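You operate a simulated robot arm through the tools that you are given. There is no shell and no other tool.

You are at the controls of a simulated two-armed robot. One attempt, no reset.

JOB
Move the plug from socket C to socket A and switch it on.
Fine: switch socket C off first and shut its flap afterwards.

Only the result counts: the job must be done as asked and must still hold three seconds after the hand-in. Knocking over, shifting, dropping, spilling or breaking anything else fails it.

ROBOT AND FRAMES
Two 7-joint arms with fingered hands on one trunk that stands fixed in place. Base frame: the origin is at the foot of the trunk, x ahead of it, y to its left, z up. Units: m, rad, N and s.
The left shoulder is at [0.07, 0.139, 1.133], the right one opposite. With the tool pointing down near the work surface each hand reaches from about 0.46 to 0.84 m from the base axis, measured 20 degrees to its own side. Payload 3.9 kg a hand.
The tool frame of a hand sits at the grasp point between the pads (the TCP): z along the fingers, y along the line on which they close. The tips reach 0.029 m beyond it. The gripper opens to 0.1 m; its body begins 0.034 m behind the TCP. The gripper is a hand of 5 fingers: y runs from the thumb to the fingers, the wrist lies at [-0.015, -0.105, -0.177] in the tool frame.
Orientation is that of the tool frame in the base frame, as a unit quaternion [x, y, z, w]. With the fingers straight down and the wrist toward the robot, the tool's x, y and z point along [0, 1, 0], [1, 0, 0] and [0, 0, -1] of the base frame.

CONTROLS
- The arms move only by the tool drive_tool. It takes "left_targets", "right_targets" or both (then of equal length, played together; a hand with none holds still); each is a list of rows, each an object of numbers (a shift or turn left out is 0): "x", "y", "z": the shift along the tool's x, y, z in m; "wx", "wy", "wz": the turn, a rotation vector about the tool's x, y, z in rad. In form: [{"x": .., "y": .., "z": .., "wx": .., "wy": .., "wz": ..}, ...]. A call has 1 to 20 rows; each row is the pose to reach, as a shift and turn from the pose commanded when the call began, along the tool's axes at that moment. A row lasts 0.2 s, in which the tool goes at most 0.05 m and 0.15 rad; a call with a longer step from one row to the next is refused whole. A pose out of reach is approached as far as the arm can. The call stops where the force on the tool passes 70 N (or 10 N more than at its start, if that is more) or the arm is blocked; 0.2 s more then pass. In this call time passes only in rows, and 0.2 s behind the last. The reply holds the time, the measured pose of the TCP, the force on the tool along the base axes, the opening and the grip force, in the units named above and with some noise, with the torque about the TCP (base axes, N m) and any sound that the robot's microphone picked up.
- Cameras (640 x 400 px; columns grow to the right, rows downward): "scene" is now at [0.1365, -0.0342, 1.4852]; the picture's right is [-0.36, -0.93, 0.00], its down [-0.24, 0.09, -0.97] and it looks along [0.90, -0.34, -0.26] (base axes); focal length 214 px, centre (320, 200). "left" rides on the left gripper at [-0.066, -0.086, -0.121] in its tool frame; the picture's right is [-0.76, -0.31, 0.58], its down [0.59, -0.70, 0.40] and it looks along [0.28, 0.64, 0.71] (tool axes); focal length 247 px, centre (320, 200). "right" rides on the right gripper at [0.066, -0.086, -0.121] in its tool frame; the picture's right is [-0.76, 0.31, -0.58], its down [-0.59, -0.70, 0.40] and it looks along [-0.28, 0.64, 0.71] (tool axes); focal length 247 px, centre (320, 200). There is no depth. A picture from a camera that has moved, and an enlarged one, comes with that camera's place and axes in the base frame and with its lens.
- get_image(camera): a new picture of that camera. The clock stands still meanwhile.
- raise_lower(by): slides the trunk up (or, below 0, down) by that many m; the arms and the scene camera ride with it, the base frame stays. It gives what a move gives, with no picture.
- set_fingers(index, middle, ring, little, thumb_bend, thumb_turn, hand): sets how far each is bent, from 0 (flat) to 1 (curled in); at 0.3 the hand is open as for a grip, at 0.7 the pads meet at the TCP. One left out holds its place. A second passes; each finger stops where it meets its share of the squeeze, and holds until it gets a number again. It is the only way to open and close the hand. It gives what a move gives, with no picture; readings hold the bend of each and the force on index, middle, ring, little, thumb and palm. thumb_turn goes from beside the hand (0) to across from the fingers (1), as for a grip.
- pan_tilt(pan, tilt): turns the head with the scene camera to pan (to the left, within 1.501 rad either way) and tilt (down, from -0.506 to 1.204), counted from straight ahead of the robot. It gives what a move gives.
- enlarge(camera, box): a new picture of the part [left, top, right, bottom] of that camera's present view, enlarged. The clock stands still meanwhile.
- sign_off(): hands the job in; it is judged then, once.

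Nothing tells you positions but the pictures and the camera data. Unless the task says otherwise, let go and move clear before handing in.

The tools are called after "Call:" as a command line: name --argument value ..., lists and objects as JSON in quotes. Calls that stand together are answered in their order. drive_tool: Moves the arms, as the interface text tells. Its arguments: {"type":"object","properties":{"left_targets":{"type":"array","items":{"type":"object","properties":{"x":{"type":"number"},"y":{"type":"number"},"z":{"type":"number"},"wx":{"type":"number"},"wy":{"type":"number"},"wz":{"type":"number"}}}},"right_targets":{"type":"array","items":{"type":"object","properties":{"x":{"type":"number"},"y":{"type":"number"},"z":{"type":"number"},"wx":{"type":"number"},"wy":{"type":"number"},"wz":{"type":"number"}}}}},"required":[]} The other tools are called the same way: raise_lower (by) moves the trunk up or down; set_fingers (index, middle, ring, little, thumb_bend, thumb_turn, hand) moves the fingers one by one; pan_tilt (pan, tilt) turns the head that bears the scene camera; get_image (camera) takes a picture; enlarge (camera, box) takes an enlarged picture of a part of a camera's view; sign_off () hands the job in.

At the start:

```text
clock: 0.0
left_tool_pos: [0.4936, 0.2511, 1.4201]
left_tcp_rot: [0.647, 0.762, 0.0, -0.001]
left_ft_force: [1.4, 0.1, -0.3]
left_wrist_torque: [-0.01, -0.02, 0.0]
left_width: 0.0997
left_grip_force: 0.1
left_shape: jaw
left_bend: [0.3, 0.3, 0.3, 0.3, 0.3, 0.98]
left_finger forces: [0.0, 0.0, 0.0, 0.1, 0.1, 0.0]
right_tool_pos: [0.416, -0.1195, 1.4511]
right_tcp_rot: [0.648, 0.762, 0.0, 0.001]
right_ft_force: [-0.8, -0.3, 0.6]
right_wrist_torque: [-0.01, -0.03, 0.01]
right_width: 0.0995
right_grip_force: 0.1
right_shape: jaw
right_bend: [0.3, 0.3, 0.3, 0.3, 0.3, 0.98]
right_finger forces: [0.0, 0.0, 0.1, 0.0, 0.0, 0.1]
trunk travel left (down, up): [-0.775, 0.065]
head pan, tilt (commanded): [-0.365, 0.265]
```

scene: 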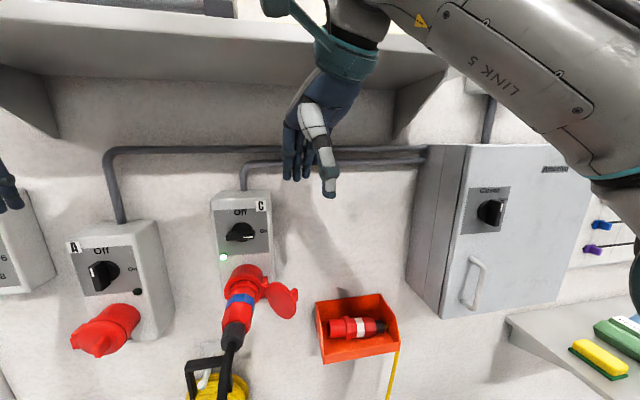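
right: 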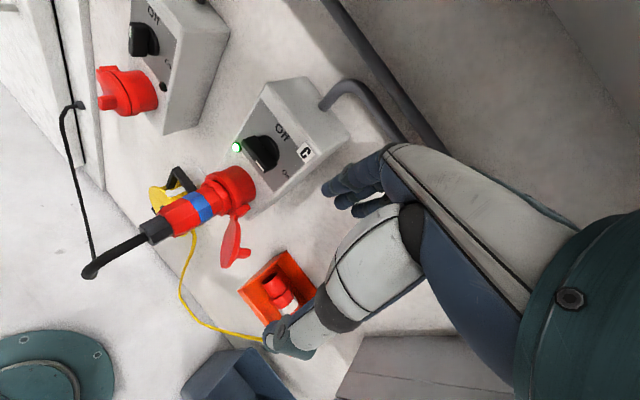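
left: 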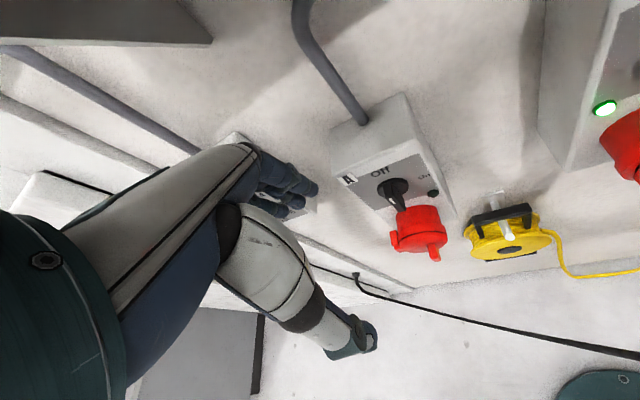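

I see a wall with socket boxes A (left) and C (centre), with a red plug with a blue band in C and a green lamp lit there. A's flap looks closed. I'll take closer pictures first to work out positions.

Call:
enlarge --camera "scene" --box '[180, 170, 340, 400]'

Call:
enlarge --camera "scene" --box '[40, 200, 200, 380]'

Call:
enlarge --camera "right" --box '[80, 0, 360, 300]'

Call:
enlarge --camera "left" --box '[320, 80, 640, 280]'

```text
1.74 times, centred on (260, 285) of scene
camera zoom: at [0.1365, -0.0342, 1.4852], right [-0.36, -0.93, 0.0], down [-0.24, 0.09, -0.97], along [0.9, -0.34, -0.26], focal length 373 px, centre (424, 52)
```

zoom: 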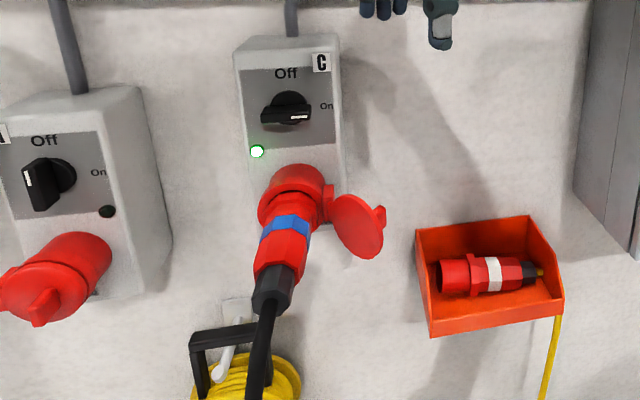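

```text
2.22 times, centred on (120, 290) of scene
camera zoom: at [0.1365, -0.0342, 1.4852], right [-0.36, -0.93, 0.0], down [-0.24, 0.09, -0.97], along [0.9, -0.34, -0.26], focal length 477 px, centre (764, 0)
```

zoom: 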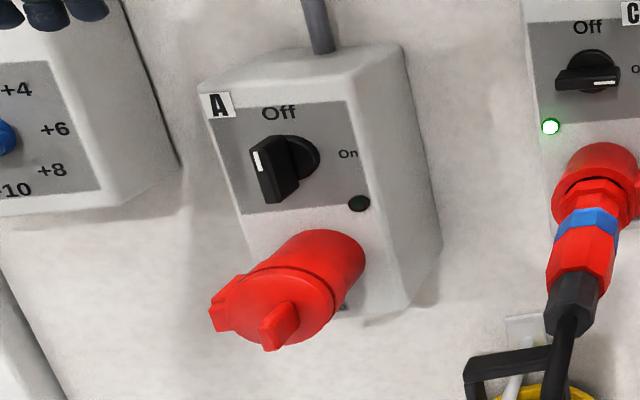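

```text
1.33 times, centred on (220, 150) of right
camera zoom: at [0.3206, -0.0694, 1.5725], right [0.42, -0.7, 0.58], down [-0.6, -0.69, -0.4], along [0.68, -0.18, -0.71], focal length 329 px, centre (453, 267)
```

zoom: 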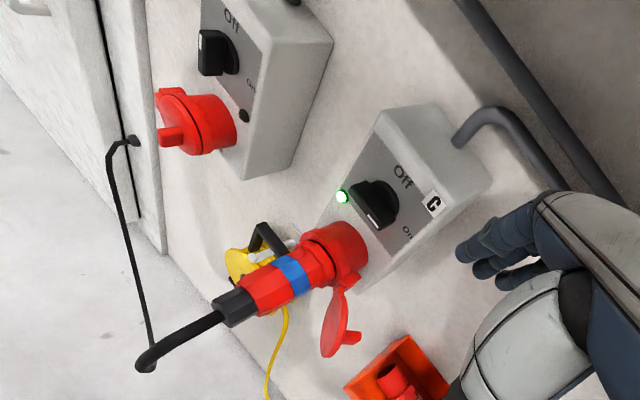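

```text
2.00 times, centred on (480, 180) of left
camera zoom: at [0.421, 0.1733, 1.54], right [-0.18, -0.8, -0.58], down [-0.79, 0.47, -0.4], along [0.59, 0.38, -0.71], focal length 494 px, centre (0, 240)
```

zoom: 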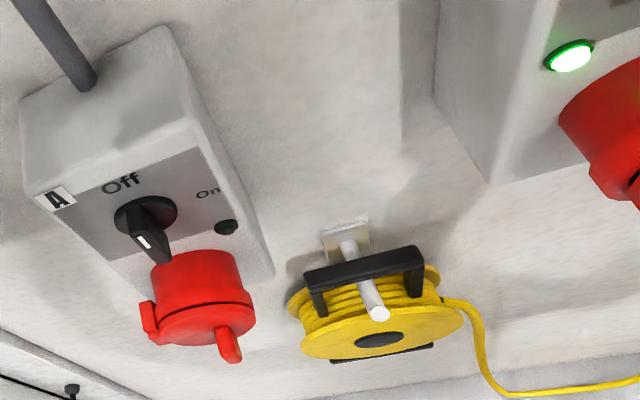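

The plug sits in C at about [0.49, -0.015, 1.20]. The wall is yawed about 16°, and A is at about [0.58, 0.22, 1.14]. I'll zoom in on the flaps and knobs before any motion.

Call:
enlarge --camera "scene" --box '[200, 240, 310, 360]'

Call:
enlarge --camera "scene" --box '[60, 280, 160, 370]'

Call:
enlarge --camera "left" --box '[360, 150, 480, 270]'

Call:
enlarge --camera "right" --box '[140, 120, 300, 290]'

Call:
enlarge --camera "scene" --box '[200, 190, 290, 280]'

```text
3.33 times, centred on (255, 300) of scene
camera zoom: at [0.1365, -0.0342, 1.4852], right [-0.36, -0.93, 0.0], down [-0.24, 0.09, -0.97], along [0.9, -0.34, -0.26], focal length 715 px, centre (537, -133)
```

zoom: 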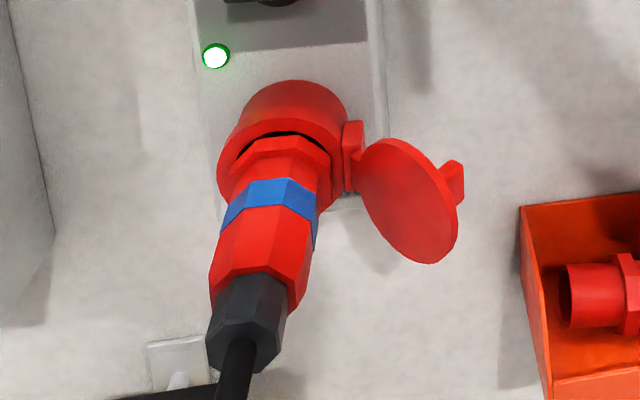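

```text
4.44 times, centred on (110, 325) of scene
camera zoom: at [0.1365, -0.0342, 1.4852], right [-0.36, -0.93, 0.0], down [-0.24, 0.09, -0.97], along [0.9, -0.34, -0.26], focal length 953 px, centre (1253, -356)
```

zoom: 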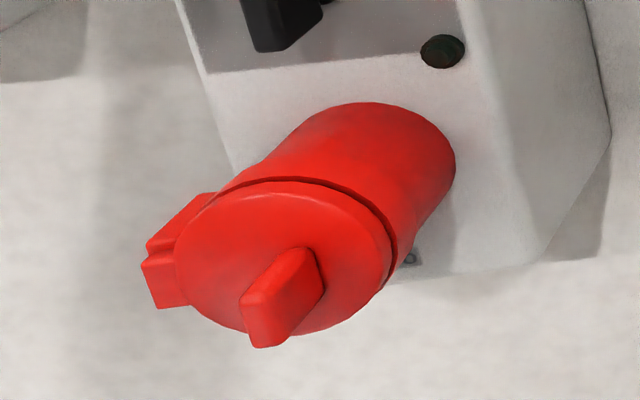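

```text
3.33 times, centred on (420, 210) of left
camera zoom: at [0.421, 0.1733, 1.54], right [-0.18, -0.8, -0.58], down [-0.79, 0.47, -0.4], along [0.59, 0.38, -0.71], focal length 823 px, centre (-13, 167)
```

zoom: 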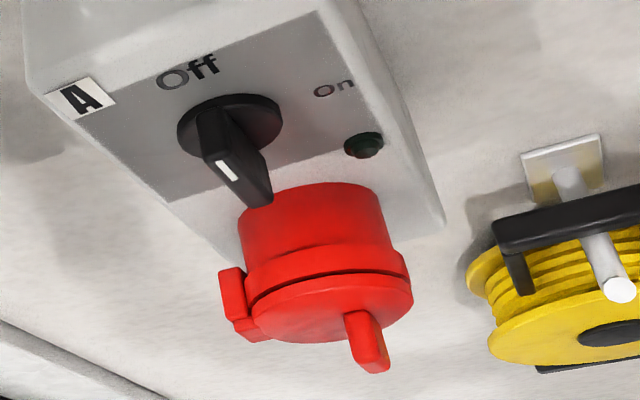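

```text
2.35 times, centred on (220, 205) of right
camera zoom: at [0.3206, -0.0694, 1.5725], right [0.42, -0.7, 0.58], down [-0.6, -0.69, -0.4], along [0.68, -0.18, -0.71], focal length 581 px, centre (555, 188)
```

zoom: 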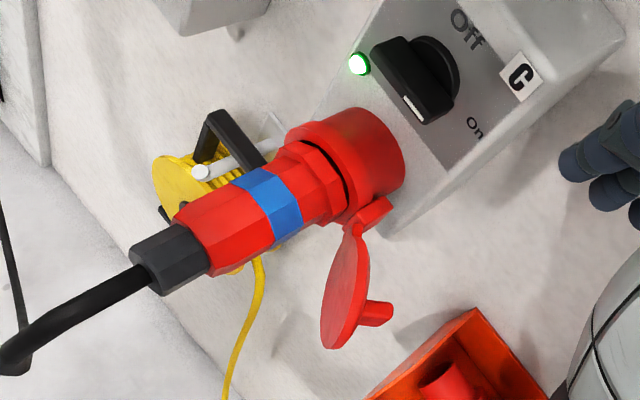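

```text
4.44 times, centred on (245, 235) of scene
camera zoom: at [0.1365, -0.0342, 1.4852], right [-0.36, -0.93, 0.0], down [-0.24, 0.09, -0.97], along [0.9, -0.34, -0.26], focal length 953 px, centre (653, 44)
```

zoom: 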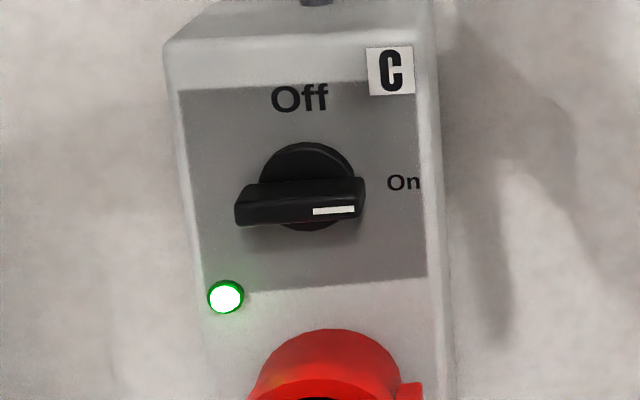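

The layout is clear now. C's knob is horizontal (On, lamp green) and its flap is hinged on the right and open. A's knob is vertical (Off), and its closed flap is hinged on the left with a tab. Next I turn the head to get both sockets and hands in view.

Call:
pan_tilt --pan 0.15 --tilt 0.45

Call:
get_image --camera "scene"

```text
clock: 0.9
left_tool_pos: [0.4934, 0.2526, 1.4205]
left_tcp_rot: [0.647, 0.762, 0.001, 0.0]
left_ft_force: [0.0, 0.1, -0.6]
left_wrist_torque: [0.03, -0.03, -0.01]
left_width: 0.0999
left_grip_force: 0.1
left_shape: jaw
left_bend: [0.3, 0.3, 0.3, 0.3, 0.3, 0.98]
left_finger forces: [0.0, 0.0, 0.0, 0.1, 0.1, 0.1]
right_tool_pos: [0.4154, -0.1201, 1.4512]
right_tcp_rot: [0.648, 0.762, 0.001, 0.0]
right_ft_force: [-1.0, 0.0, 1.0]
right_wrist_torque: [0.0, 0.0, 0.01]
right_width: 0.0998
right_grip_force: 0.0
right_shape: jaw
right_bend: [0.3, 0.3, 0.3, 0.3, 0.3, 0.98]
right_finger forces: [0.1, 0.1, 0.0, 0.1, 0.1, 0.0]
trunk travel left (down, up): [-0.775, 0.065]
head pan, tilt (commanded): [0.15, 0.45]
```

```text
taken
camera scene: at [0.1402, 0.0128, 1.468], right [0.15, -0.99, 0.0], down [-0.43, -0.06, -0.9], along [0.89, 0.13, -0.43], focal length 214 px, centre (320, 200)
```

scene: 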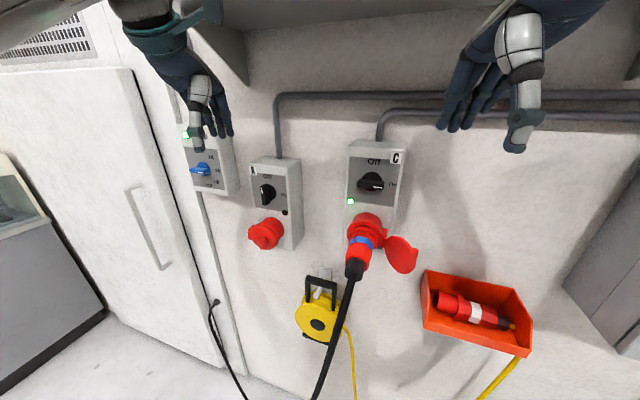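

Both sockets and both hands are in view. I'll zoom on the hands to learn finger geometry and on the sockets to refine positions.

Call:
enlarge --camera "scene" --box '[420, 0, 600, 160]'

Call:
enlarge --camera "scene" --box '[230, 140, 330, 270]'

Call:
enlarge --camera "scene" --box '[320, 130, 430, 290]'

Call:
enlarge --camera "scene" --box '[110, 0, 260, 160]'

```text
2.50 times, centred on (510, 80) of scene
camera zoom: at [0.1402, 0.0128, 1.468], right [0.15, -0.99, 0.0], down [-0.43, -0.06, -0.9], along [0.89, 0.13, -0.43], focal length 536 px, centre (-155, 500)
```

zoom: 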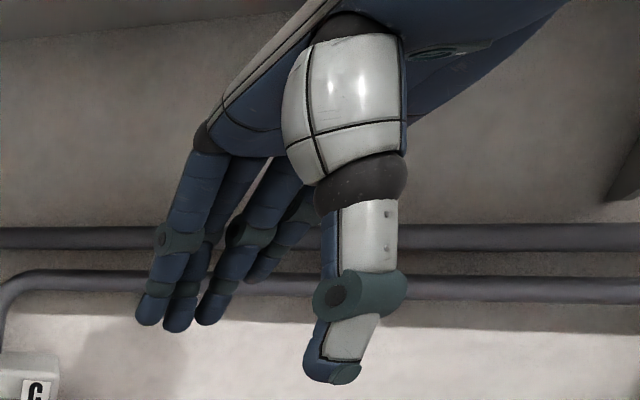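

```text
3.08 times, centred on (280, 205) of scene
camera zoom: at [0.1402, 0.0128, 1.468], right [0.15, -0.99, 0.0], down [-0.43, -0.06, -0.9], along [0.89, 0.13, -0.43], focal length 660 px, centre (443, 185)
```

zoom: 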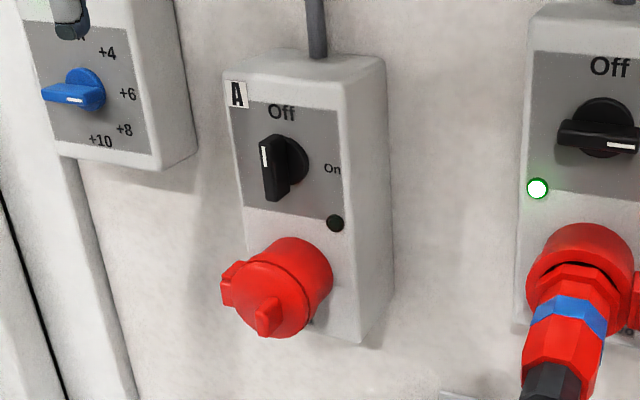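

```text
2.50 times, centred on (375, 210) of scene
camera zoom: at [0.1402, 0.0128, 1.468], right [0.15, -0.99, 0.0], down [-0.43, -0.06, -0.9], along [0.89, 0.13, -0.43], focal length 536 px, centre (182, 175)
```

zoom: 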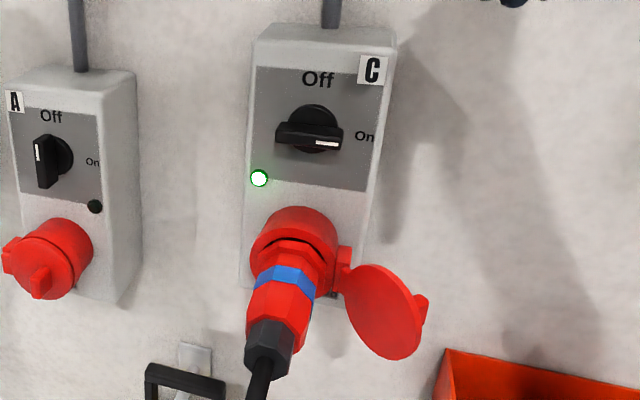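

```text
2.50 times, centred on (185, 80) of scene
camera zoom: at [0.1402, 0.0128, 1.468], right [0.15, -0.99, 0.0], down [-0.43, -0.06, -0.9], along [0.89, 0.13, -0.43], focal length 536 px, centre (658, 500)
```

zoom: 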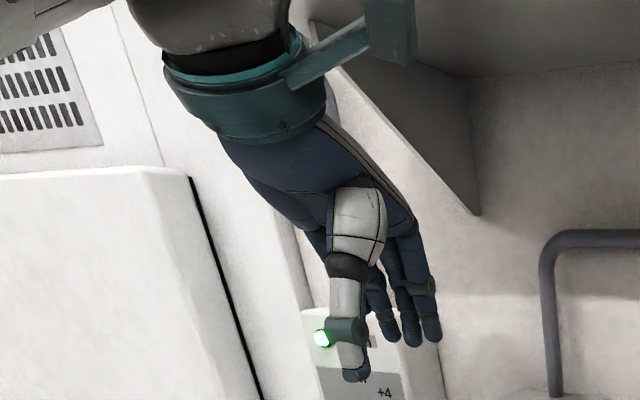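

I now have rough finger geometry: at bend 0.3 the thumb is at tool y≈-0.05 and the fingertips at y≈+0.05, about 0.027 beyond the TCP. I'll draw both hands back clear, then lower the trunk so the scene camera gives a second viewpoint for triangulation.

Call:
drive_tool --right_targets '[{"x": -0.04, "y": -0.02}, {"x": -0.08, "y": -0.04}, {"x": -0.12, "y": -0.06}]' --left_targets '[{"x": 0.02, "y": -0.04}, {"x": 0.04, "y": -0.08}, {"x": 0.05, "y": -0.12}]'

```text
clock: 1.7
left_tool_pos: [0.3675, 0.2826, 1.4236]
left_tcp_rot: [0.648, 0.762, 0.001, 0.0]
left_ft_force: [0.9, 0.1, -0.2]
left_wrist_torque: [0.0, -0.02, 0.02]
left_width: 0.0999
left_grip_force: 0.1
left_shape: jaw
left_bend: [0.3, 0.3, 0.3, 0.3, 0.3, 0.98]
left_finger forces: [0.0, 0.0, 0.0, 0.0, 0.0, 0.0]
right_tool_pos: [0.3747, -0.2493, 1.4521]
right_tcp_rot: [0.648, 0.762, 0.001, 0.0]
right_ft_force: [-0.3, 0.1, 0.9]
right_wrist_torque: [-0.02, -0.04, 0.03]
right_width: 0.0997
right_grip_force: 0.0
right_shape: jaw
right_bend: [0.3, 0.3, 0.3, 0.3, 0.3, 0.98]
right_finger forces: [0.1, 0.1, 0.1, 0.1, 0.1, 0.1]
trunk travel left (down, up): [-0.775, 0.065]
head pan, tilt (commanded): [0.15, 0.45]
```

Both hands are drawn back and nothing was touched. I'll lower the trunk 0.2 m and level the head for a front view of both sockets.

Call:
raise_lower --by -0.2

Call:
pan_tilt --pan 0.15 --tilt 0.1

Call:
get_image --camera "scene"

```text
clock: 3.9
left_tool_pos: [0.3677, 0.2841, 1.2205]
left_tcp_rot: [0.647, 0.762, 0.0, -0.001]
left_ft_force: [0.6, -0.4, 0.3]
left_wrist_torque: [0.03, 0.01, -0.04]
left_width: 0.0999
left_grip_force: 0.0
left_shape: jaw
left_bend: [0.3, 0.3, 0.3, 0.3, 0.3, 0.98]
left_finger forces: [0.1, 0.0, 0.0, 0.0, 0.0, 0.0]
right_tool_pos: [0.3761, -0.247, 1.2516]
right_tcp_rot: [0.648, 0.762, 0.001, 0.001]
right_ft_force: [-0.1, -0.8, -0.2]
right_wrist_torque: [0.03, -0.01, -0.02]
right_width: 0.0997
right_grip_force: 0.1
right_shape: jaw
right_bend: [0.3, 0.3, 0.3, 0.3, 0.3, 0.98]
right_finger forces: [0.0, 0.0, 0.0, 0.0, 0.1, 0.1]
trunk travel left (down, up): [-0.575, 0.265]
head pan, tilt (commanded): [0.15, 0.45]
```

```text
clock: 4.7
left_tool_pos: [0.3694, 0.2833, 1.2221]
left_tcp_rot: [0.647, 0.762, 0.0, 0.001]
left_ft_force: [-0.2, 0.0, -0.9]
left_wrist_torque: [0.0, 0.03, -0.01]
left_width: 0.0998
left_grip_force: 0.1
left_shape: jaw
left_bend: [0.3, 0.3, 0.3, 0.3, 0.3, 0.98]
left_finger forces: [0.1, 0.0, 0.0, 0.0, 0.0, 0.1]
right_tool_pos: [0.3753, -0.2474, 1.2528]
right_tcp_rot: [0.648, 0.762, 0.001, 0.0]
right_ft_force: [-1.0, -0.2, 0.2]
right_wrist_torque: [0.01, 0.01, 0.0]
right_width: 0.0999
right_grip_force: 0.0
right_shape: jaw
right_bend: [0.3, 0.3, 0.3, 0.3, 0.3, 0.98]
right_finger forces: [0.0, 0.1, 0.0, 0.0, 0.0, 0.1]
trunk travel left (down, up): [-0.575, 0.265]
head pan, tilt (commanded): [0.15, 0.099]
```

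```text
taken
camera scene: at [0.1403, 0.013, 1.3005], right [0.15, -0.99, 0.0], down [-0.1, -0.01, -0.99], along [0.98, 0.15, -0.1], focal length 214 px, centre (320, 200)
```

scene: 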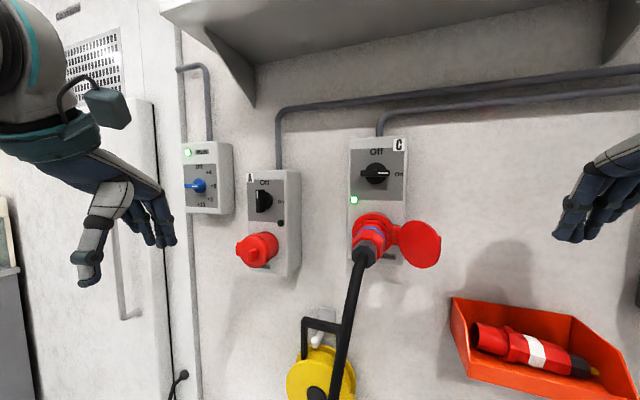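

This is a good near-level view. I'll zoom on each socket.

Call:
enlarge --camera "scene" --box '[330, 125, 450, 275]'

Call:
enlarge --camera "scene" --box '[220, 160, 320, 285]'

```text
2.67 times, centred on (390, 200) of scene
camera zoom: at [0.1403, 0.013, 1.3005], right [0.15, -0.99, 0.0], down [-0.1, -0.01, -0.99], along [0.98, 0.15, -0.1], focal length 572 px, centre (133, 200)
```

zoom: 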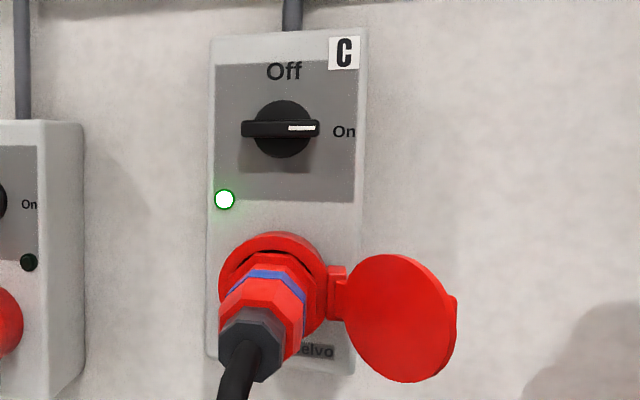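

```text
3.20 times, centred on (270, 222) of scene
camera zoom: at [0.1403, 0.013, 1.3005], right [0.15, -0.99, 0.0], down [-0.1, -0.01, -0.99], along [0.98, 0.15, -0.1], focal length 686 px, centre (480, 128)
```

zoom: 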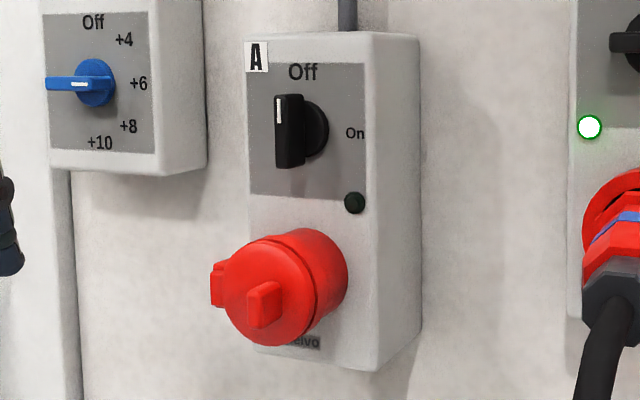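

C's panel centre comes out at about [0.565, -0.03, 1.308] and A's at about [0.617, 0.215, 1.248]. The plug axis looks horizontal. To fix the wall yaw I'll measure the conduit and shelf lines.

Call:
enlarge --camera "scene" --box '[280, 60, 440, 160]'

Call:
enlarge --camera "scene" --box '[480, 40, 640, 140]'

Call:
get_image --camera "left"

Call:
get_image --camera "right"

```text
4.00 times, centred on (360, 110) of scene
camera zoom: at [0.1403, 0.013, 1.3005], right [0.15, -0.99, 0.0], down [-0.1, -0.01, -0.99], along [0.98, 0.15, -0.1], focal length 858 px, centre (160, 560)
```

zoom: 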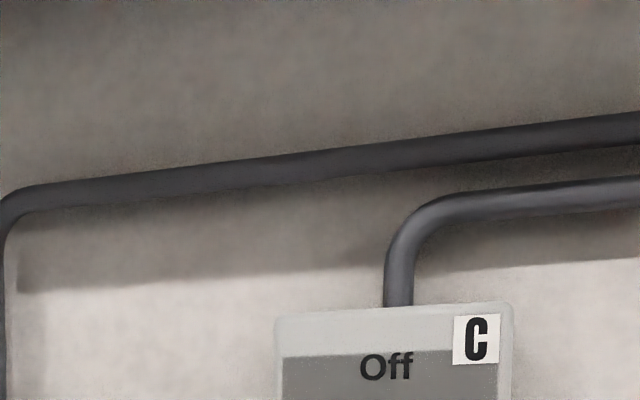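

```text
4.00 times, centred on (560, 90) of scene
camera zoom: at [0.1403, 0.013, 1.3005], right [0.15, -0.99, 0.0], down [-0.1, -0.01, -0.99], along [0.98, 0.15, -0.1], focal length 858 px, centre (-640, 640)
```

zoom: 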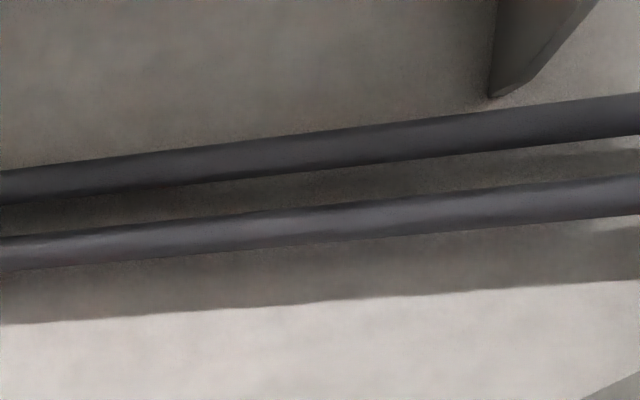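

```text
taken
camera left: at [0.2961, 0.2052, 1.3417], right [-0.18, -0.8, -0.58], down [-0.79, 0.47, -0.4], along [0.59, 0.38, -0.71], focal length 247 px, centre (320, 200)
```

left: 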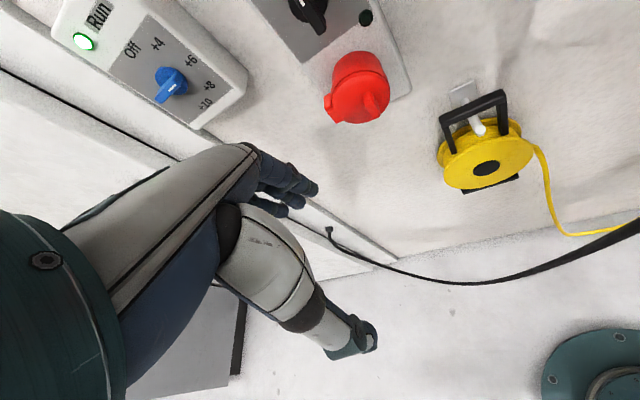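

```text
taken
camera right: at [0.2808, -0.1964, 1.3737], right [0.42, -0.7, 0.58], down [-0.6, -0.69, -0.4], along [0.68, -0.18, -0.71], focal length 247 px, centre (320, 200)
```

right: 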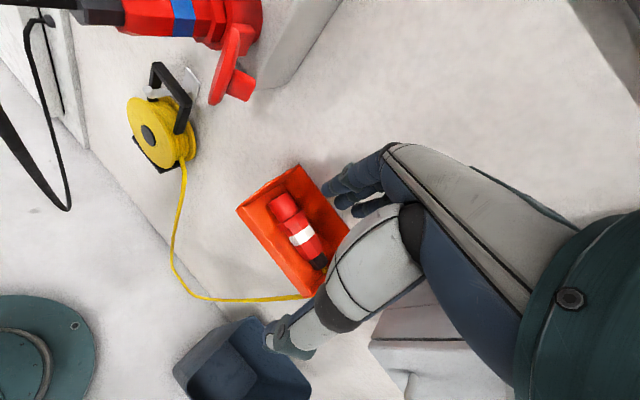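

The conduits give a wall yaw of about 10.5°, so the outward normal is about [-0.98, 0.19, 0]. I'll curl middle, ring and little on both hands so the index is a pointer, and turn both hands square to the wall.

Call:
set_fingers --hand "left" --index 0.3 --middle 1.0 --ring 1.0 --little 1.0

Call:
set_fingers --hand "right" --index 0.3 --middle 1.0 --ring 1.0 --little 1.0

Call:
drive_tool --left_targets '[{"wz": 0.12}, {"wz": 0.24}, {"wz": 0.345}]' --right_targets '[{"wz": 0.12}, {"wz": 0.24}, {"wz": 0.345}]'

Call:
get_image --camera "scene"

Call:
get_image --camera "left"

Call:
get_image --camera "right"

```text
clock: 5.7
left_tool_pos: [0.3689, 0.2833, 1.221]
left_tcp_rot: [0.647, 0.762, 0.0, 0.001]
left_ft_force: [0.6, 0.2, -0.3]
left_wrist_torque: [0.01, -0.02, 0.0]
left_width: 0.0984
left_grip_force: 0.0
left_shape: fingers
left_bend: [0.3, 1.0, 1.0, 1.0, 0.3, 0.98]
left_finger forces: [0.1, 0.0, 0.0, 0.1, 0.1, 0.1]
right_tool_pos: [0.3761, -0.2477, 1.2525]
right_tcp_rot: [0.648, 0.762, 0.001, 0.001]
right_ft_force: [0.6, 0.3, -0.1]
right_wrist_torque: [0.0, 0.0, -0.05]
right_width: 0.0999
right_grip_force: 0.0
right_shape: jaw
right_bend: [0.3, 0.3, 0.3, 0.3, 0.3, 0.98]
right_finger forces: [0.1, 0.0, 0.0, 0.0, 0.0, 0.0]
trunk travel left (down, up): [-0.575, 0.265]
head pan, tilt (commanded): [0.15, 0.099]
```

```text
clock: 6.7
left_tool_pos: [0.3686, 0.2832, 1.222]
left_tcp_rot: [0.646, 0.763, 0.001, 0.0]
left_ft_force: [0.3, 0.1, -0.3]
left_wrist_torque: [-0.01, 0.01, 0.0]
left_width: 0.0988
left_grip_force: 0.1
left_shape: fingers
left_bend: [0.3, 1.0, 1.0, 1.0, 0.3, 0.98]
left_finger forces: [0.1, 0.1, 0.0, 0.0, 0.0, 0.1]
right_tool_pos: [0.3764, -0.2474, 1.2519]
right_tcp_rot: [0.647, 0.762, 0.0, 0.001]
right_ft_force: [0.8, -1.0, -0.5]
right_wrist_torque: [-0.01, 0.02, 0.03]
right_width: 0.0982
right_grip_force: 0.0
right_shape: fingers
right_bend: [0.3, 1.0, 1.0, 1.0, 0.3, 0.98]
right_finger forces: [0.0, 0.0, 0.0, 0.0, 0.0, 0.0]
trunk travel left (down, up): [-0.575, 0.265]
head pan, tilt (commanded): [0.15, 0.099]
```

```text
clock: 7.5
left_tool_pos: [0.3686, 0.2835, 1.2226]
left_tcp_rot: [0.769, 0.639, 0.0, 0.0]
left_ft_force: [0.1, 0.1, 0.5]
left_wrist_torque: [0.0, -0.01, 0.01]
left_width: 0.0987
left_grip_force: 0.2
left_shape: fingers
left_bend: [0.3, 1.0, 1.0, 1.0, 0.3, 0.98]
left_finger forces: [0.1, 0.0, 0.1, 0.0, 0.1, 0.0]
right_tool_pos: [0.3754, -0.2476, 1.2526]
right_tcp_rot: [0.769, 0.639, 0.001, 0.001]
right_ft_force: [-0.2, 0.0, 0.5]
right_wrist_torque: [0.0, 0.0, -0.01]
right_width: 0.0983
right_grip_force: 0.0
right_shape: fingers
right_bend: [0.3, 1.0, 1.0, 1.0, 0.3, 0.98]
right_finger forces: [0.0, 0.0, 0.1, 0.1, 0.0, 0.0]
trunk travel left (down, up): [-0.575, 0.265]
head pan, tilt (commanded): [0.15, 0.099]
```

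```text
taken
camera scene: at [0.1404, 0.0134, 1.3005], right [0.15, -0.99, 0.0], down [-0.1, -0.02, -0.99], along [0.98, 0.15, -0.1], focal length 214 px, centre (320, 200)
```

scene: 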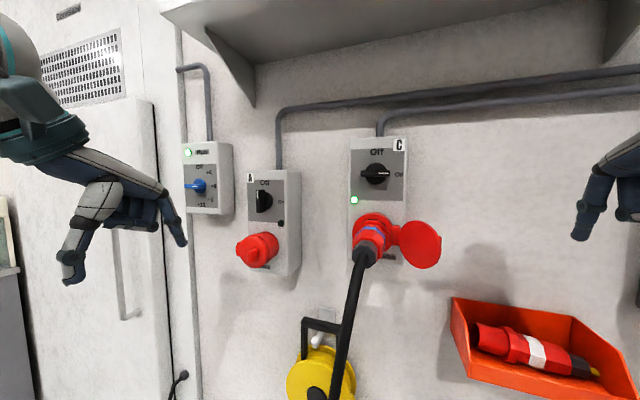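

```text
taken
camera left: at [0.2738, 0.2354, 1.3417], right [-0.44, -0.69, -0.58], down [-0.58, 0.71, -0.4], along [0.68, 0.16, -0.71], focal length 247 px, centre (320, 200)
```

left: 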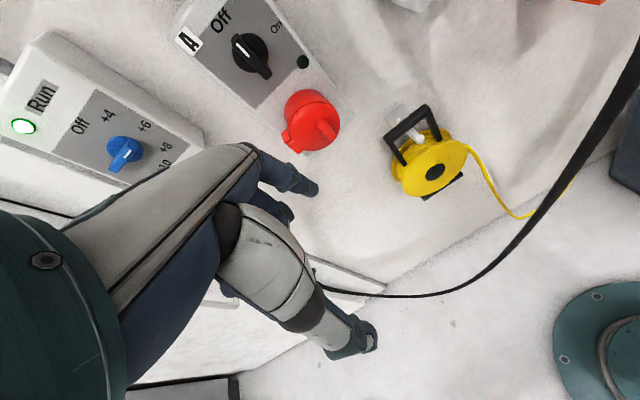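

```text
taken
camera right: at [0.3031, -0.1672, 1.3736], right [0.16, -0.8, 0.58], down [-0.8, -0.45, -0.4], along [0.58, -0.4, -0.71], focal length 247 px, centre (320, 200)
```

right: 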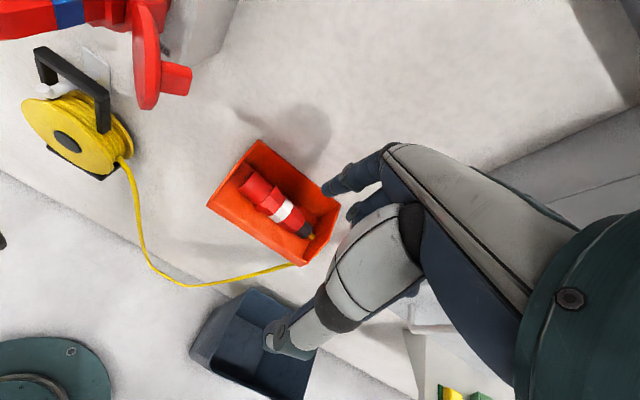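

The index fingers are isolated and the hand cameras see the tips. I'll zoom from the left hand camera and the scene camera on A's flap to pin down the tab and hinge.

Call:
enlarge --camera "left" --box '[220, 40, 400, 200]'

Call:
enlarge --camera "scene" --box '[225, 210, 305, 280]'

```text
2.50 times, centred on (310, 120) of left
camera zoom: at [0.2738, 0.2354, 1.3417], right [-0.44, -0.69, -0.58], down [-0.58, 0.71, -0.4], along [0.68, 0.16, -0.71], focal length 617 px, centre (345, 400)
```

zoom: 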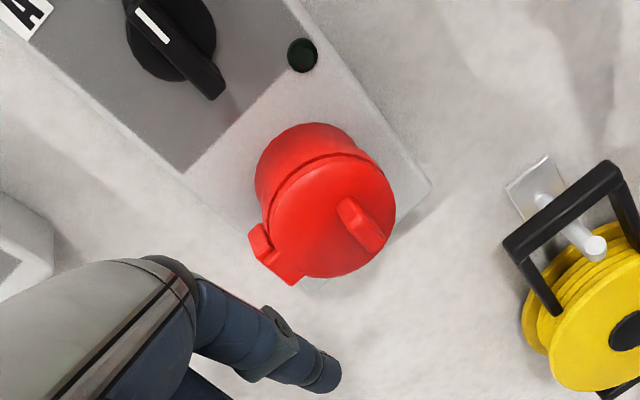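

```text
5.71 times, centred on (265, 245) of scene
camera zoom: at [0.1404, 0.0134, 1.3005], right [0.15, -0.99, 0.0], down [-0.1, -0.02, -0.99], along [0.98, 0.15, -0.1], focal length 1226 px, centre (634, -57)
```

zoom: 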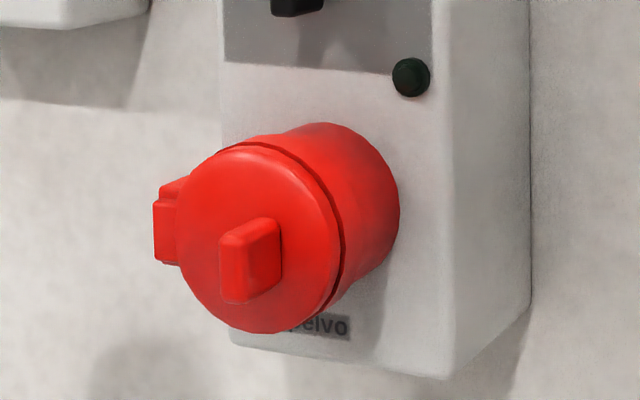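

Two independent views agree: A's flap face centre is at [0.567, 0.223, 1.142], and the tab tip is at [0.534, 0.215, 1.143], 14 mm right of centre and 30 mm proud. I'll bring the left index up to the right of the tab and stop short to check.

Call:
drive_tool --left_targets '[{"x": -0.02, "y": 0.01, "z": 0.02}, {"x": -0.04, "y": 0.02, "z": 0.04}, {"x": -0.0535, "y": 0.04, "z": 0.0676}, {"x": -0.0535, "y": 0.07, "z": 0.0676}, {"x": -0.0535, "y": 0.09, "z": 0.0676}]'

Call:
get_image --camera "scene"

Call:
get_image --camera "left"

```text
clock: 8.7
left_tool_pos: [0.4475, 0.2143, 1.1548]
left_tcp_rot: [0.769, 0.639, -0.001, 0.0]
left_ft_force: [0.3, 0.5, -0.2]
left_wrist_torque: [0.0, -0.03, 0.0]
left_width: 0.0984
left_grip_force: 0.0
left_shape: fingers
left_bend: [0.3, 1.0, 1.0, 1.0, 0.3, 0.98]
left_finger forces: [0.0, 0.0, 0.0, 0.1, 0.1, 0.0]
right_tool_pos: [0.3762, -0.2466, 1.2513]
right_tcp_rot: [0.769, 0.639, 0.0, 0.0]
right_ft_force: [0.0, 0.1, 0.5]
right_wrist_torque: [0.02, -0.01, 0.04]
right_width: 0.0984
right_grip_force: 0.1
right_shape: fingers
right_bend: [0.3, 1.0, 1.0, 1.0, 0.3, 0.98]
right_finger forces: [0.0, 0.1, 0.0, 0.0, 0.0, 0.0]
trunk travel left (down, up): [-0.575, 0.265]
head pan, tilt (commanded): [0.15, 0.099]
```

```text
taken
camera scene: at [0.1407, 0.0127, 1.3005], right [0.15, -0.99, 0.0], down [-0.1, -0.01, -0.99], along [0.98, 0.15, -0.1], focal length 214 px, centre (320, 200)
```

scene: 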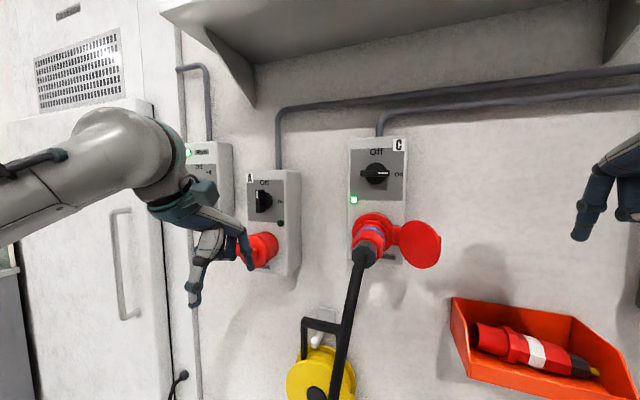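

```text
taken
camera left: at [0.3537, 0.1657, 1.274], right [-0.44, -0.69, -0.58], down [-0.58, 0.71, -0.4], along [0.68, 0.16, -0.71], focal length 247 px, centre (320, 200)
```

left: 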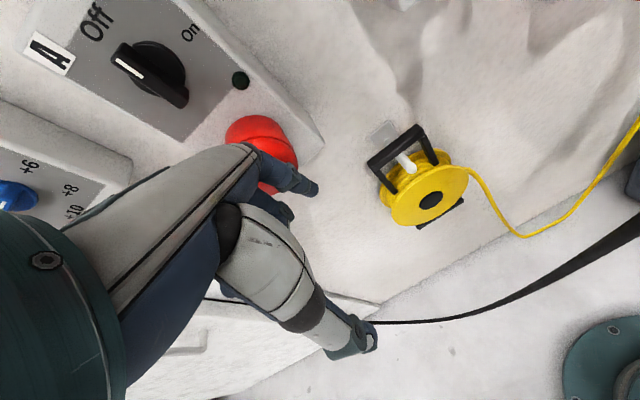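

Call:
enlarge --camera "scene" --box '[200, 200, 310, 300]'

Call:
enlarge --camera "left" --box '[200, 90, 360, 230]'

```text
4.00 times, centred on (255, 250) of scene
camera zoom: at [0.1407, 0.0127, 1.3005], right [0.15, -0.99, 0.0], down [-0.1, -0.01, -0.99], along [0.98, 0.15, -0.1], focal length 858 px, centre (580, 0)
```

zoom: 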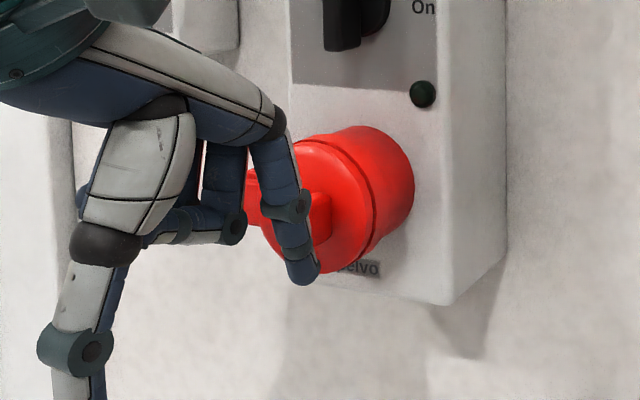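

```text
2.86 times, centred on (280, 160) of left
camera zoom: at [0.3537, 0.1657, 1.274], right [-0.44, -0.69, -0.58], down [-0.58, 0.71, -0.4], along [0.68, 0.16, -0.71], focal length 706 px, centre (434, 314)
```

zoom: 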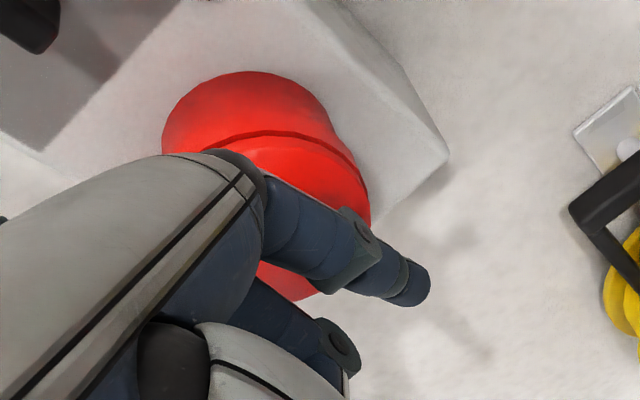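

The fingertip is 38 mm right of flap centre and 61 mm out from its face, as planned. I'll go forward 41 mm past the tab's side, then nudge left to feel contact.

Call:
drive_tool --left_targets '[{"y": 0.02}, {"y": 0.041}, {"x": 0.004, "y": 0.041}, {"x": 0.008, "y": 0.041}]'

Call:
enlarge --camera "scene" --box '[200, 200, 310, 300]'

Call:
enlarge --camera "left" --box '[200, 90, 360, 230]'

```text
clock: 9.7
left_tool_pos: [0.4923, 0.2159, 1.1557]
left_tcp_rot: [0.769, 0.639, 0.0, 0.0]
left_ft_force: [-0.1, -0.2, -0.3]
left_wrist_torque: [-0.02, 0.02, 0.02]
left_width: 0.0985
left_grip_force: 0.0
left_shape: fingers
left_bend: [0.3, 1.0, 1.0, 1.0, 0.3, 0.98]
left_finger forces: [0.1, 0.0, 0.0, 0.1, 0.0, 0.0]
right_tool_pos: [0.3754, -0.248, 1.2522]
right_tcp_rot: [0.769, 0.639, 0.0, -0.001]
right_ft_force: [-0.3, -0.1, 0.1]
right_wrist_torque: [-0.01, -0.03, -0.02]
right_width: 0.0981
right_grip_force: 0.1
right_shape: fingers
right_bend: [0.3, 1.0, 1.0, 1.0, 0.3, 0.98]
right_finger forces: [0.0, 0.0, 0.1, 0.1, 0.1, 0.0]
trunk travel left (down, up): [-0.575, 0.265]
head pan, tilt (commanded): [0.15, 0.099]
```

```text
4.00 times, centred on (255, 250) of scene
camera zoom: at [0.1406, 0.0128, 1.3005], right [0.15, -0.99, 0.0], down [-0.1, -0.01, -0.99], along [0.98, 0.15, -0.1], focal length 858 px, centre (580, 0)
```

zoom: 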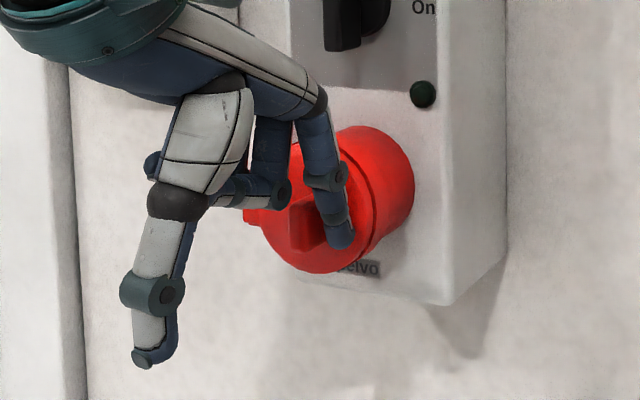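

```text
2.86 times, centred on (280, 160) of left
camera zoom: at [0.3959, 0.1667, 1.2745], right [-0.44, -0.69, -0.58], down [-0.58, 0.71, -0.4], along [0.68, 0.16, -0.71], focal length 706 px, centre (434, 314)
```

zoom: 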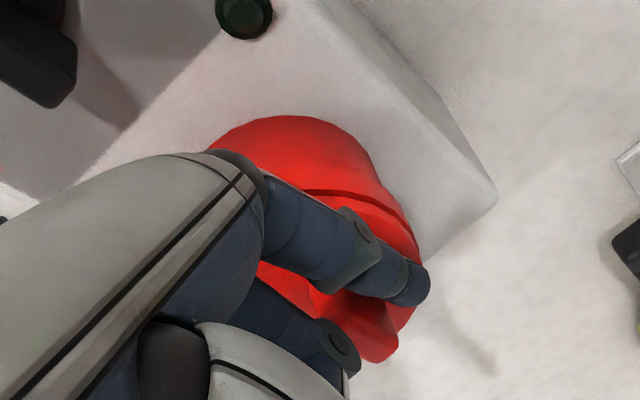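

The finger is beside the tab with no contact yet. I'll start a slow arc left and outward around the hinge to swing the flap.

Call:
drive_tool --left_targets '[{"x": 0.004, "y": 0.0}, {"x": 0.0085, "y": -0.0115}, {"x": 0.0149, "y": -0.0221}]'

Call:
enlarge --camera "scene" --box '[200, 200, 310, 300]'

Call:
enlarge --camera "left" --box '[200, 90, 360, 230]'

```text
clock: 10.5
left_tool_pos: [0.4713, 0.2337, 1.156]
left_tcp_rot: [0.769, 0.639, 0.0, 0.0]
left_ft_force: [-0.6, -0.2, -0.3]
left_wrist_torque: [0.0, 0.02, -0.01]
left_width: 0.0985
left_grip_force: 0.2
left_shape: fingers
left_bend: [0.3, 1.0, 1.0, 1.0, 0.3, 0.98]
left_finger forces: [0.5, 0.0, 0.1, 0.0, 0.0, 0.1]
right_tool_pos: [0.376, -0.2473, 1.2516]
right_tcp_rot: [0.769, 0.639, 0.0, 0.0]
right_ft_force: [-0.2, 0.9, -0.1]
right_wrist_torque: [-0.03, -0.04, 0.05]
right_width: 0.098
right_grip_force: 0.1
right_shape: fingers
right_bend: [0.3, 1.0, 1.0, 1.0, 0.3, 0.98]
right_finger forces: [0.0, 0.0, 0.0, 0.0, 0.0, 0.0]
trunk travel left (down, up): [-0.575, 0.265]
head pan, tilt (commanded): [0.15, 0.099]
```

```text
4.00 times, centred on (255, 250) of scene
camera zoom: at [0.1401, 0.0133, 1.3006], right [0.15, -0.99, 0.0], down [-0.1, -0.02, -1.0], along [0.98, 0.15, -0.1], focal length 858 px, centre (580, 0)
```

zoom: 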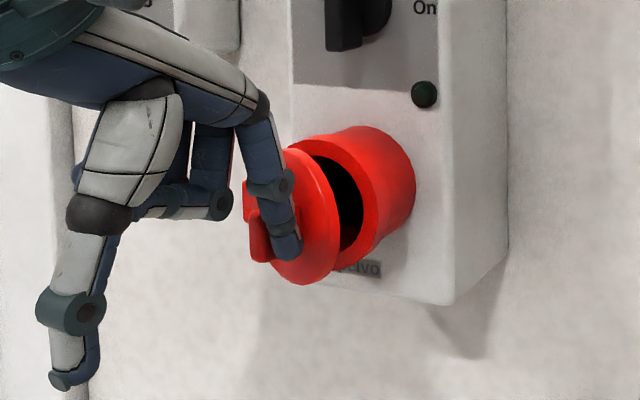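

```text
2.86 times, centred on (280, 160) of left
camera zoom: at [0.3752, 0.1858, 1.2757], right [-0.44, -0.69, -0.58], down [-0.58, 0.71, -0.4], along [0.68, 0.16, -0.71], focal length 706 px, centre (434, 314)
```

zoom: 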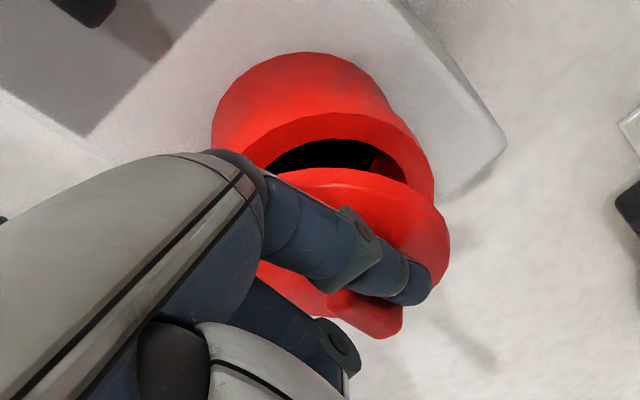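

The flap is swinging open with almost no force. I'll continue the arc.

Call:
drive_tool --left_targets '[{"x": 0.0082, "y": -0.0092}, {"x": 0.0179, "y": -0.0169}, {"x": 0.0287, "y": -0.0229}, {"x": 0.0404, "y": -0.0268}, {"x": 0.0526, "y": -0.0286}]'

Call:
enlarge --camera "scene" --box '[200, 200, 310, 300]'

Call:
enlarge --camera "left" --box '[200, 90, 360, 230]'

```text
clock: 11.7
left_tool_pos: [0.4515, 0.2919, 1.1547]
left_tcp_rot: [0.768, 0.64, 0.0, 0.0]
left_ft_force: [-0.9, 0.5, 0.0]
left_wrist_torque: [0.04, 0.02, 0.0]
left_width: 0.0971
left_grip_force: 0.2
left_shape: fingers
left_bend: [0.31, 1.0, 1.0, 1.0, 0.3, 0.98]
left_finger forces: [0.8, 0.0, 0.0, 0.0, 0.1, 0.1]
right_tool_pos: [0.3745, -0.2472, 1.2518]
right_tcp_rot: [0.769, 0.64, 0.0, 0.0]
right_ft_force: [-0.6, -0.2, -0.3]
right_wrist_torque: [0.0, 0.01, -0.02]
right_width: 0.0982
right_grip_force: 0.1
right_shape: fingers
right_bend: [0.3, 1.0, 1.0, 1.0, 0.3, 0.98]
right_finger forces: [0.0, 0.1, 0.1, 0.1, 0.0, 0.1]
trunk travel left (down, up): [-0.575, 0.265]
head pan, tilt (commanded): [0.15, 0.099]
```

```text
4.00 times, centred on (255, 250) of scene
camera zoom: at [0.1401, 0.0134, 1.3006], right [0.15, -0.99, 0.0], down [-0.1, -0.02, -1.0], along [0.98, 0.15, -0.1], focal length 858 px, centre (580, 0)
```

zoom: 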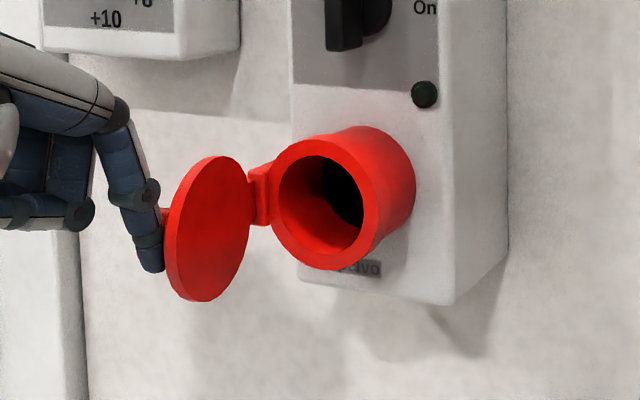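

```text
2.86 times, centred on (280, 160) of left
camera zoom: at [0.3574, 0.2431, 1.2741], right [-0.44, -0.69, -0.58], down [-0.58, 0.71, -0.4], along [0.68, 0.16, -0.71], focal length 706 px, centre (434, 314)
```

zoom: 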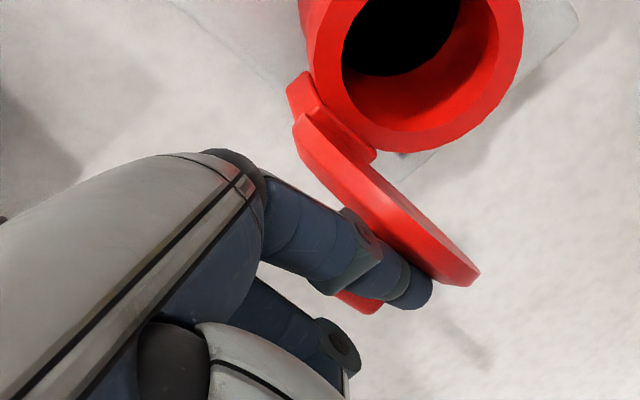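

The flap is about 75–80° open and the socket mouth is visible. I'll continue to roughly 110° so it's out of the plug's way.

Call:
drive_tool --left_targets '[{"x": 0.0124, "y": 0.0002}, {"x": 0.0245, "y": 0.0027}, {"x": 0.036, "y": 0.0072}, {"x": 0.0466, "y": 0.0136}, {"x": 0.0558, "y": 0.0218}]'

Call:
enlarge --camera "scene" --box '[200, 200, 310, 300]'

Call:
enlarge --camera "left" --box '[200, 90, 420, 230]'

```text
clock: 12.9
left_tool_pos: [0.4826, 0.3425, 1.1539]
left_tcp_rot: [0.769, 0.639, 0.0, -0.001]
left_ft_force: [1.0, 0.2, -0.3]
left_wrist_torque: [-0.03, 0.03, 0.05]
left_width: 0.098
left_grip_force: 0.0
left_shape: fingers
left_bend: [0.3, 1.0, 1.0, 1.0, 0.3, 0.98]
left_finger forces: [0.7, 0.0, 0.1, 0.1, 0.1, 0.0]
right_tool_pos: [0.3756, -0.2465, 1.2515]
right_tcp_rot: [0.769, 0.639, 0.0, -0.001]
right_ft_force: [0.2, 0.3, 0.0]
right_wrist_torque: [-0.01, 0.0, 0.02]
right_width: 0.0982
right_grip_force: 0.0
right_shape: fingers
right_bend: [0.3, 1.0, 1.0, 1.0, 0.3, 0.98]
right_finger forces: [0.1, 0.1, 0.0, 0.0, 0.0, 0.0]
trunk travel left (down, up): [-0.575, 0.265]
head pan, tilt (commanded): [0.15, 0.099]
```

```text
4.00 times, centred on (255, 250) of scene
camera zoom: at [0.1404, 0.0131, 1.3005], right [0.15, -0.99, 0.0], down [-0.1, -0.01, -0.99], along [0.98, 0.15, -0.1], focal length 858 px, centre (580, 0)
```

zoom: 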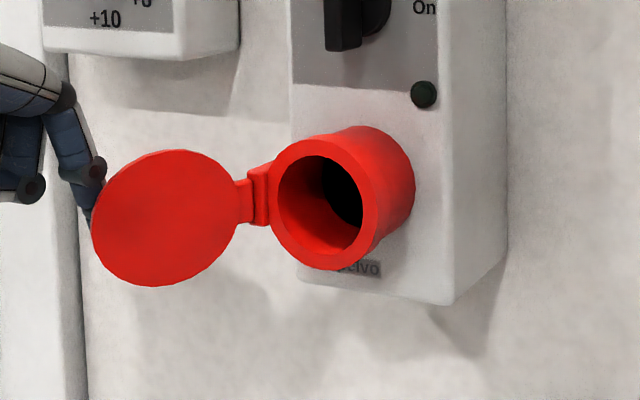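

```text
2.86 times, centred on (310, 160) of left
camera zoom: at [0.3884, 0.2941, 1.2735], right [-0.44, -0.69, -0.58], down [-0.58, 0.71, -0.4], along [0.68, 0.16, -0.71], focal length 706 px, centre (349, 314)
```

zoom: 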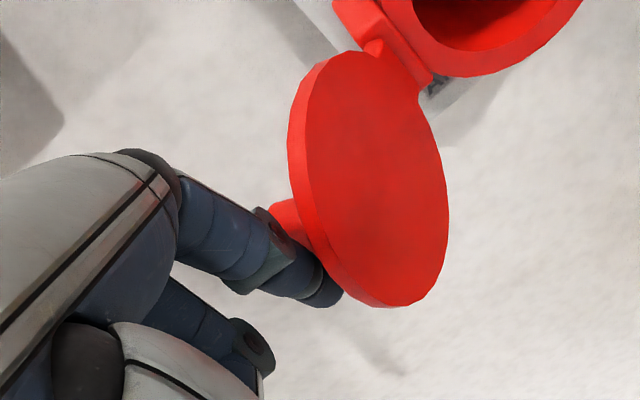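

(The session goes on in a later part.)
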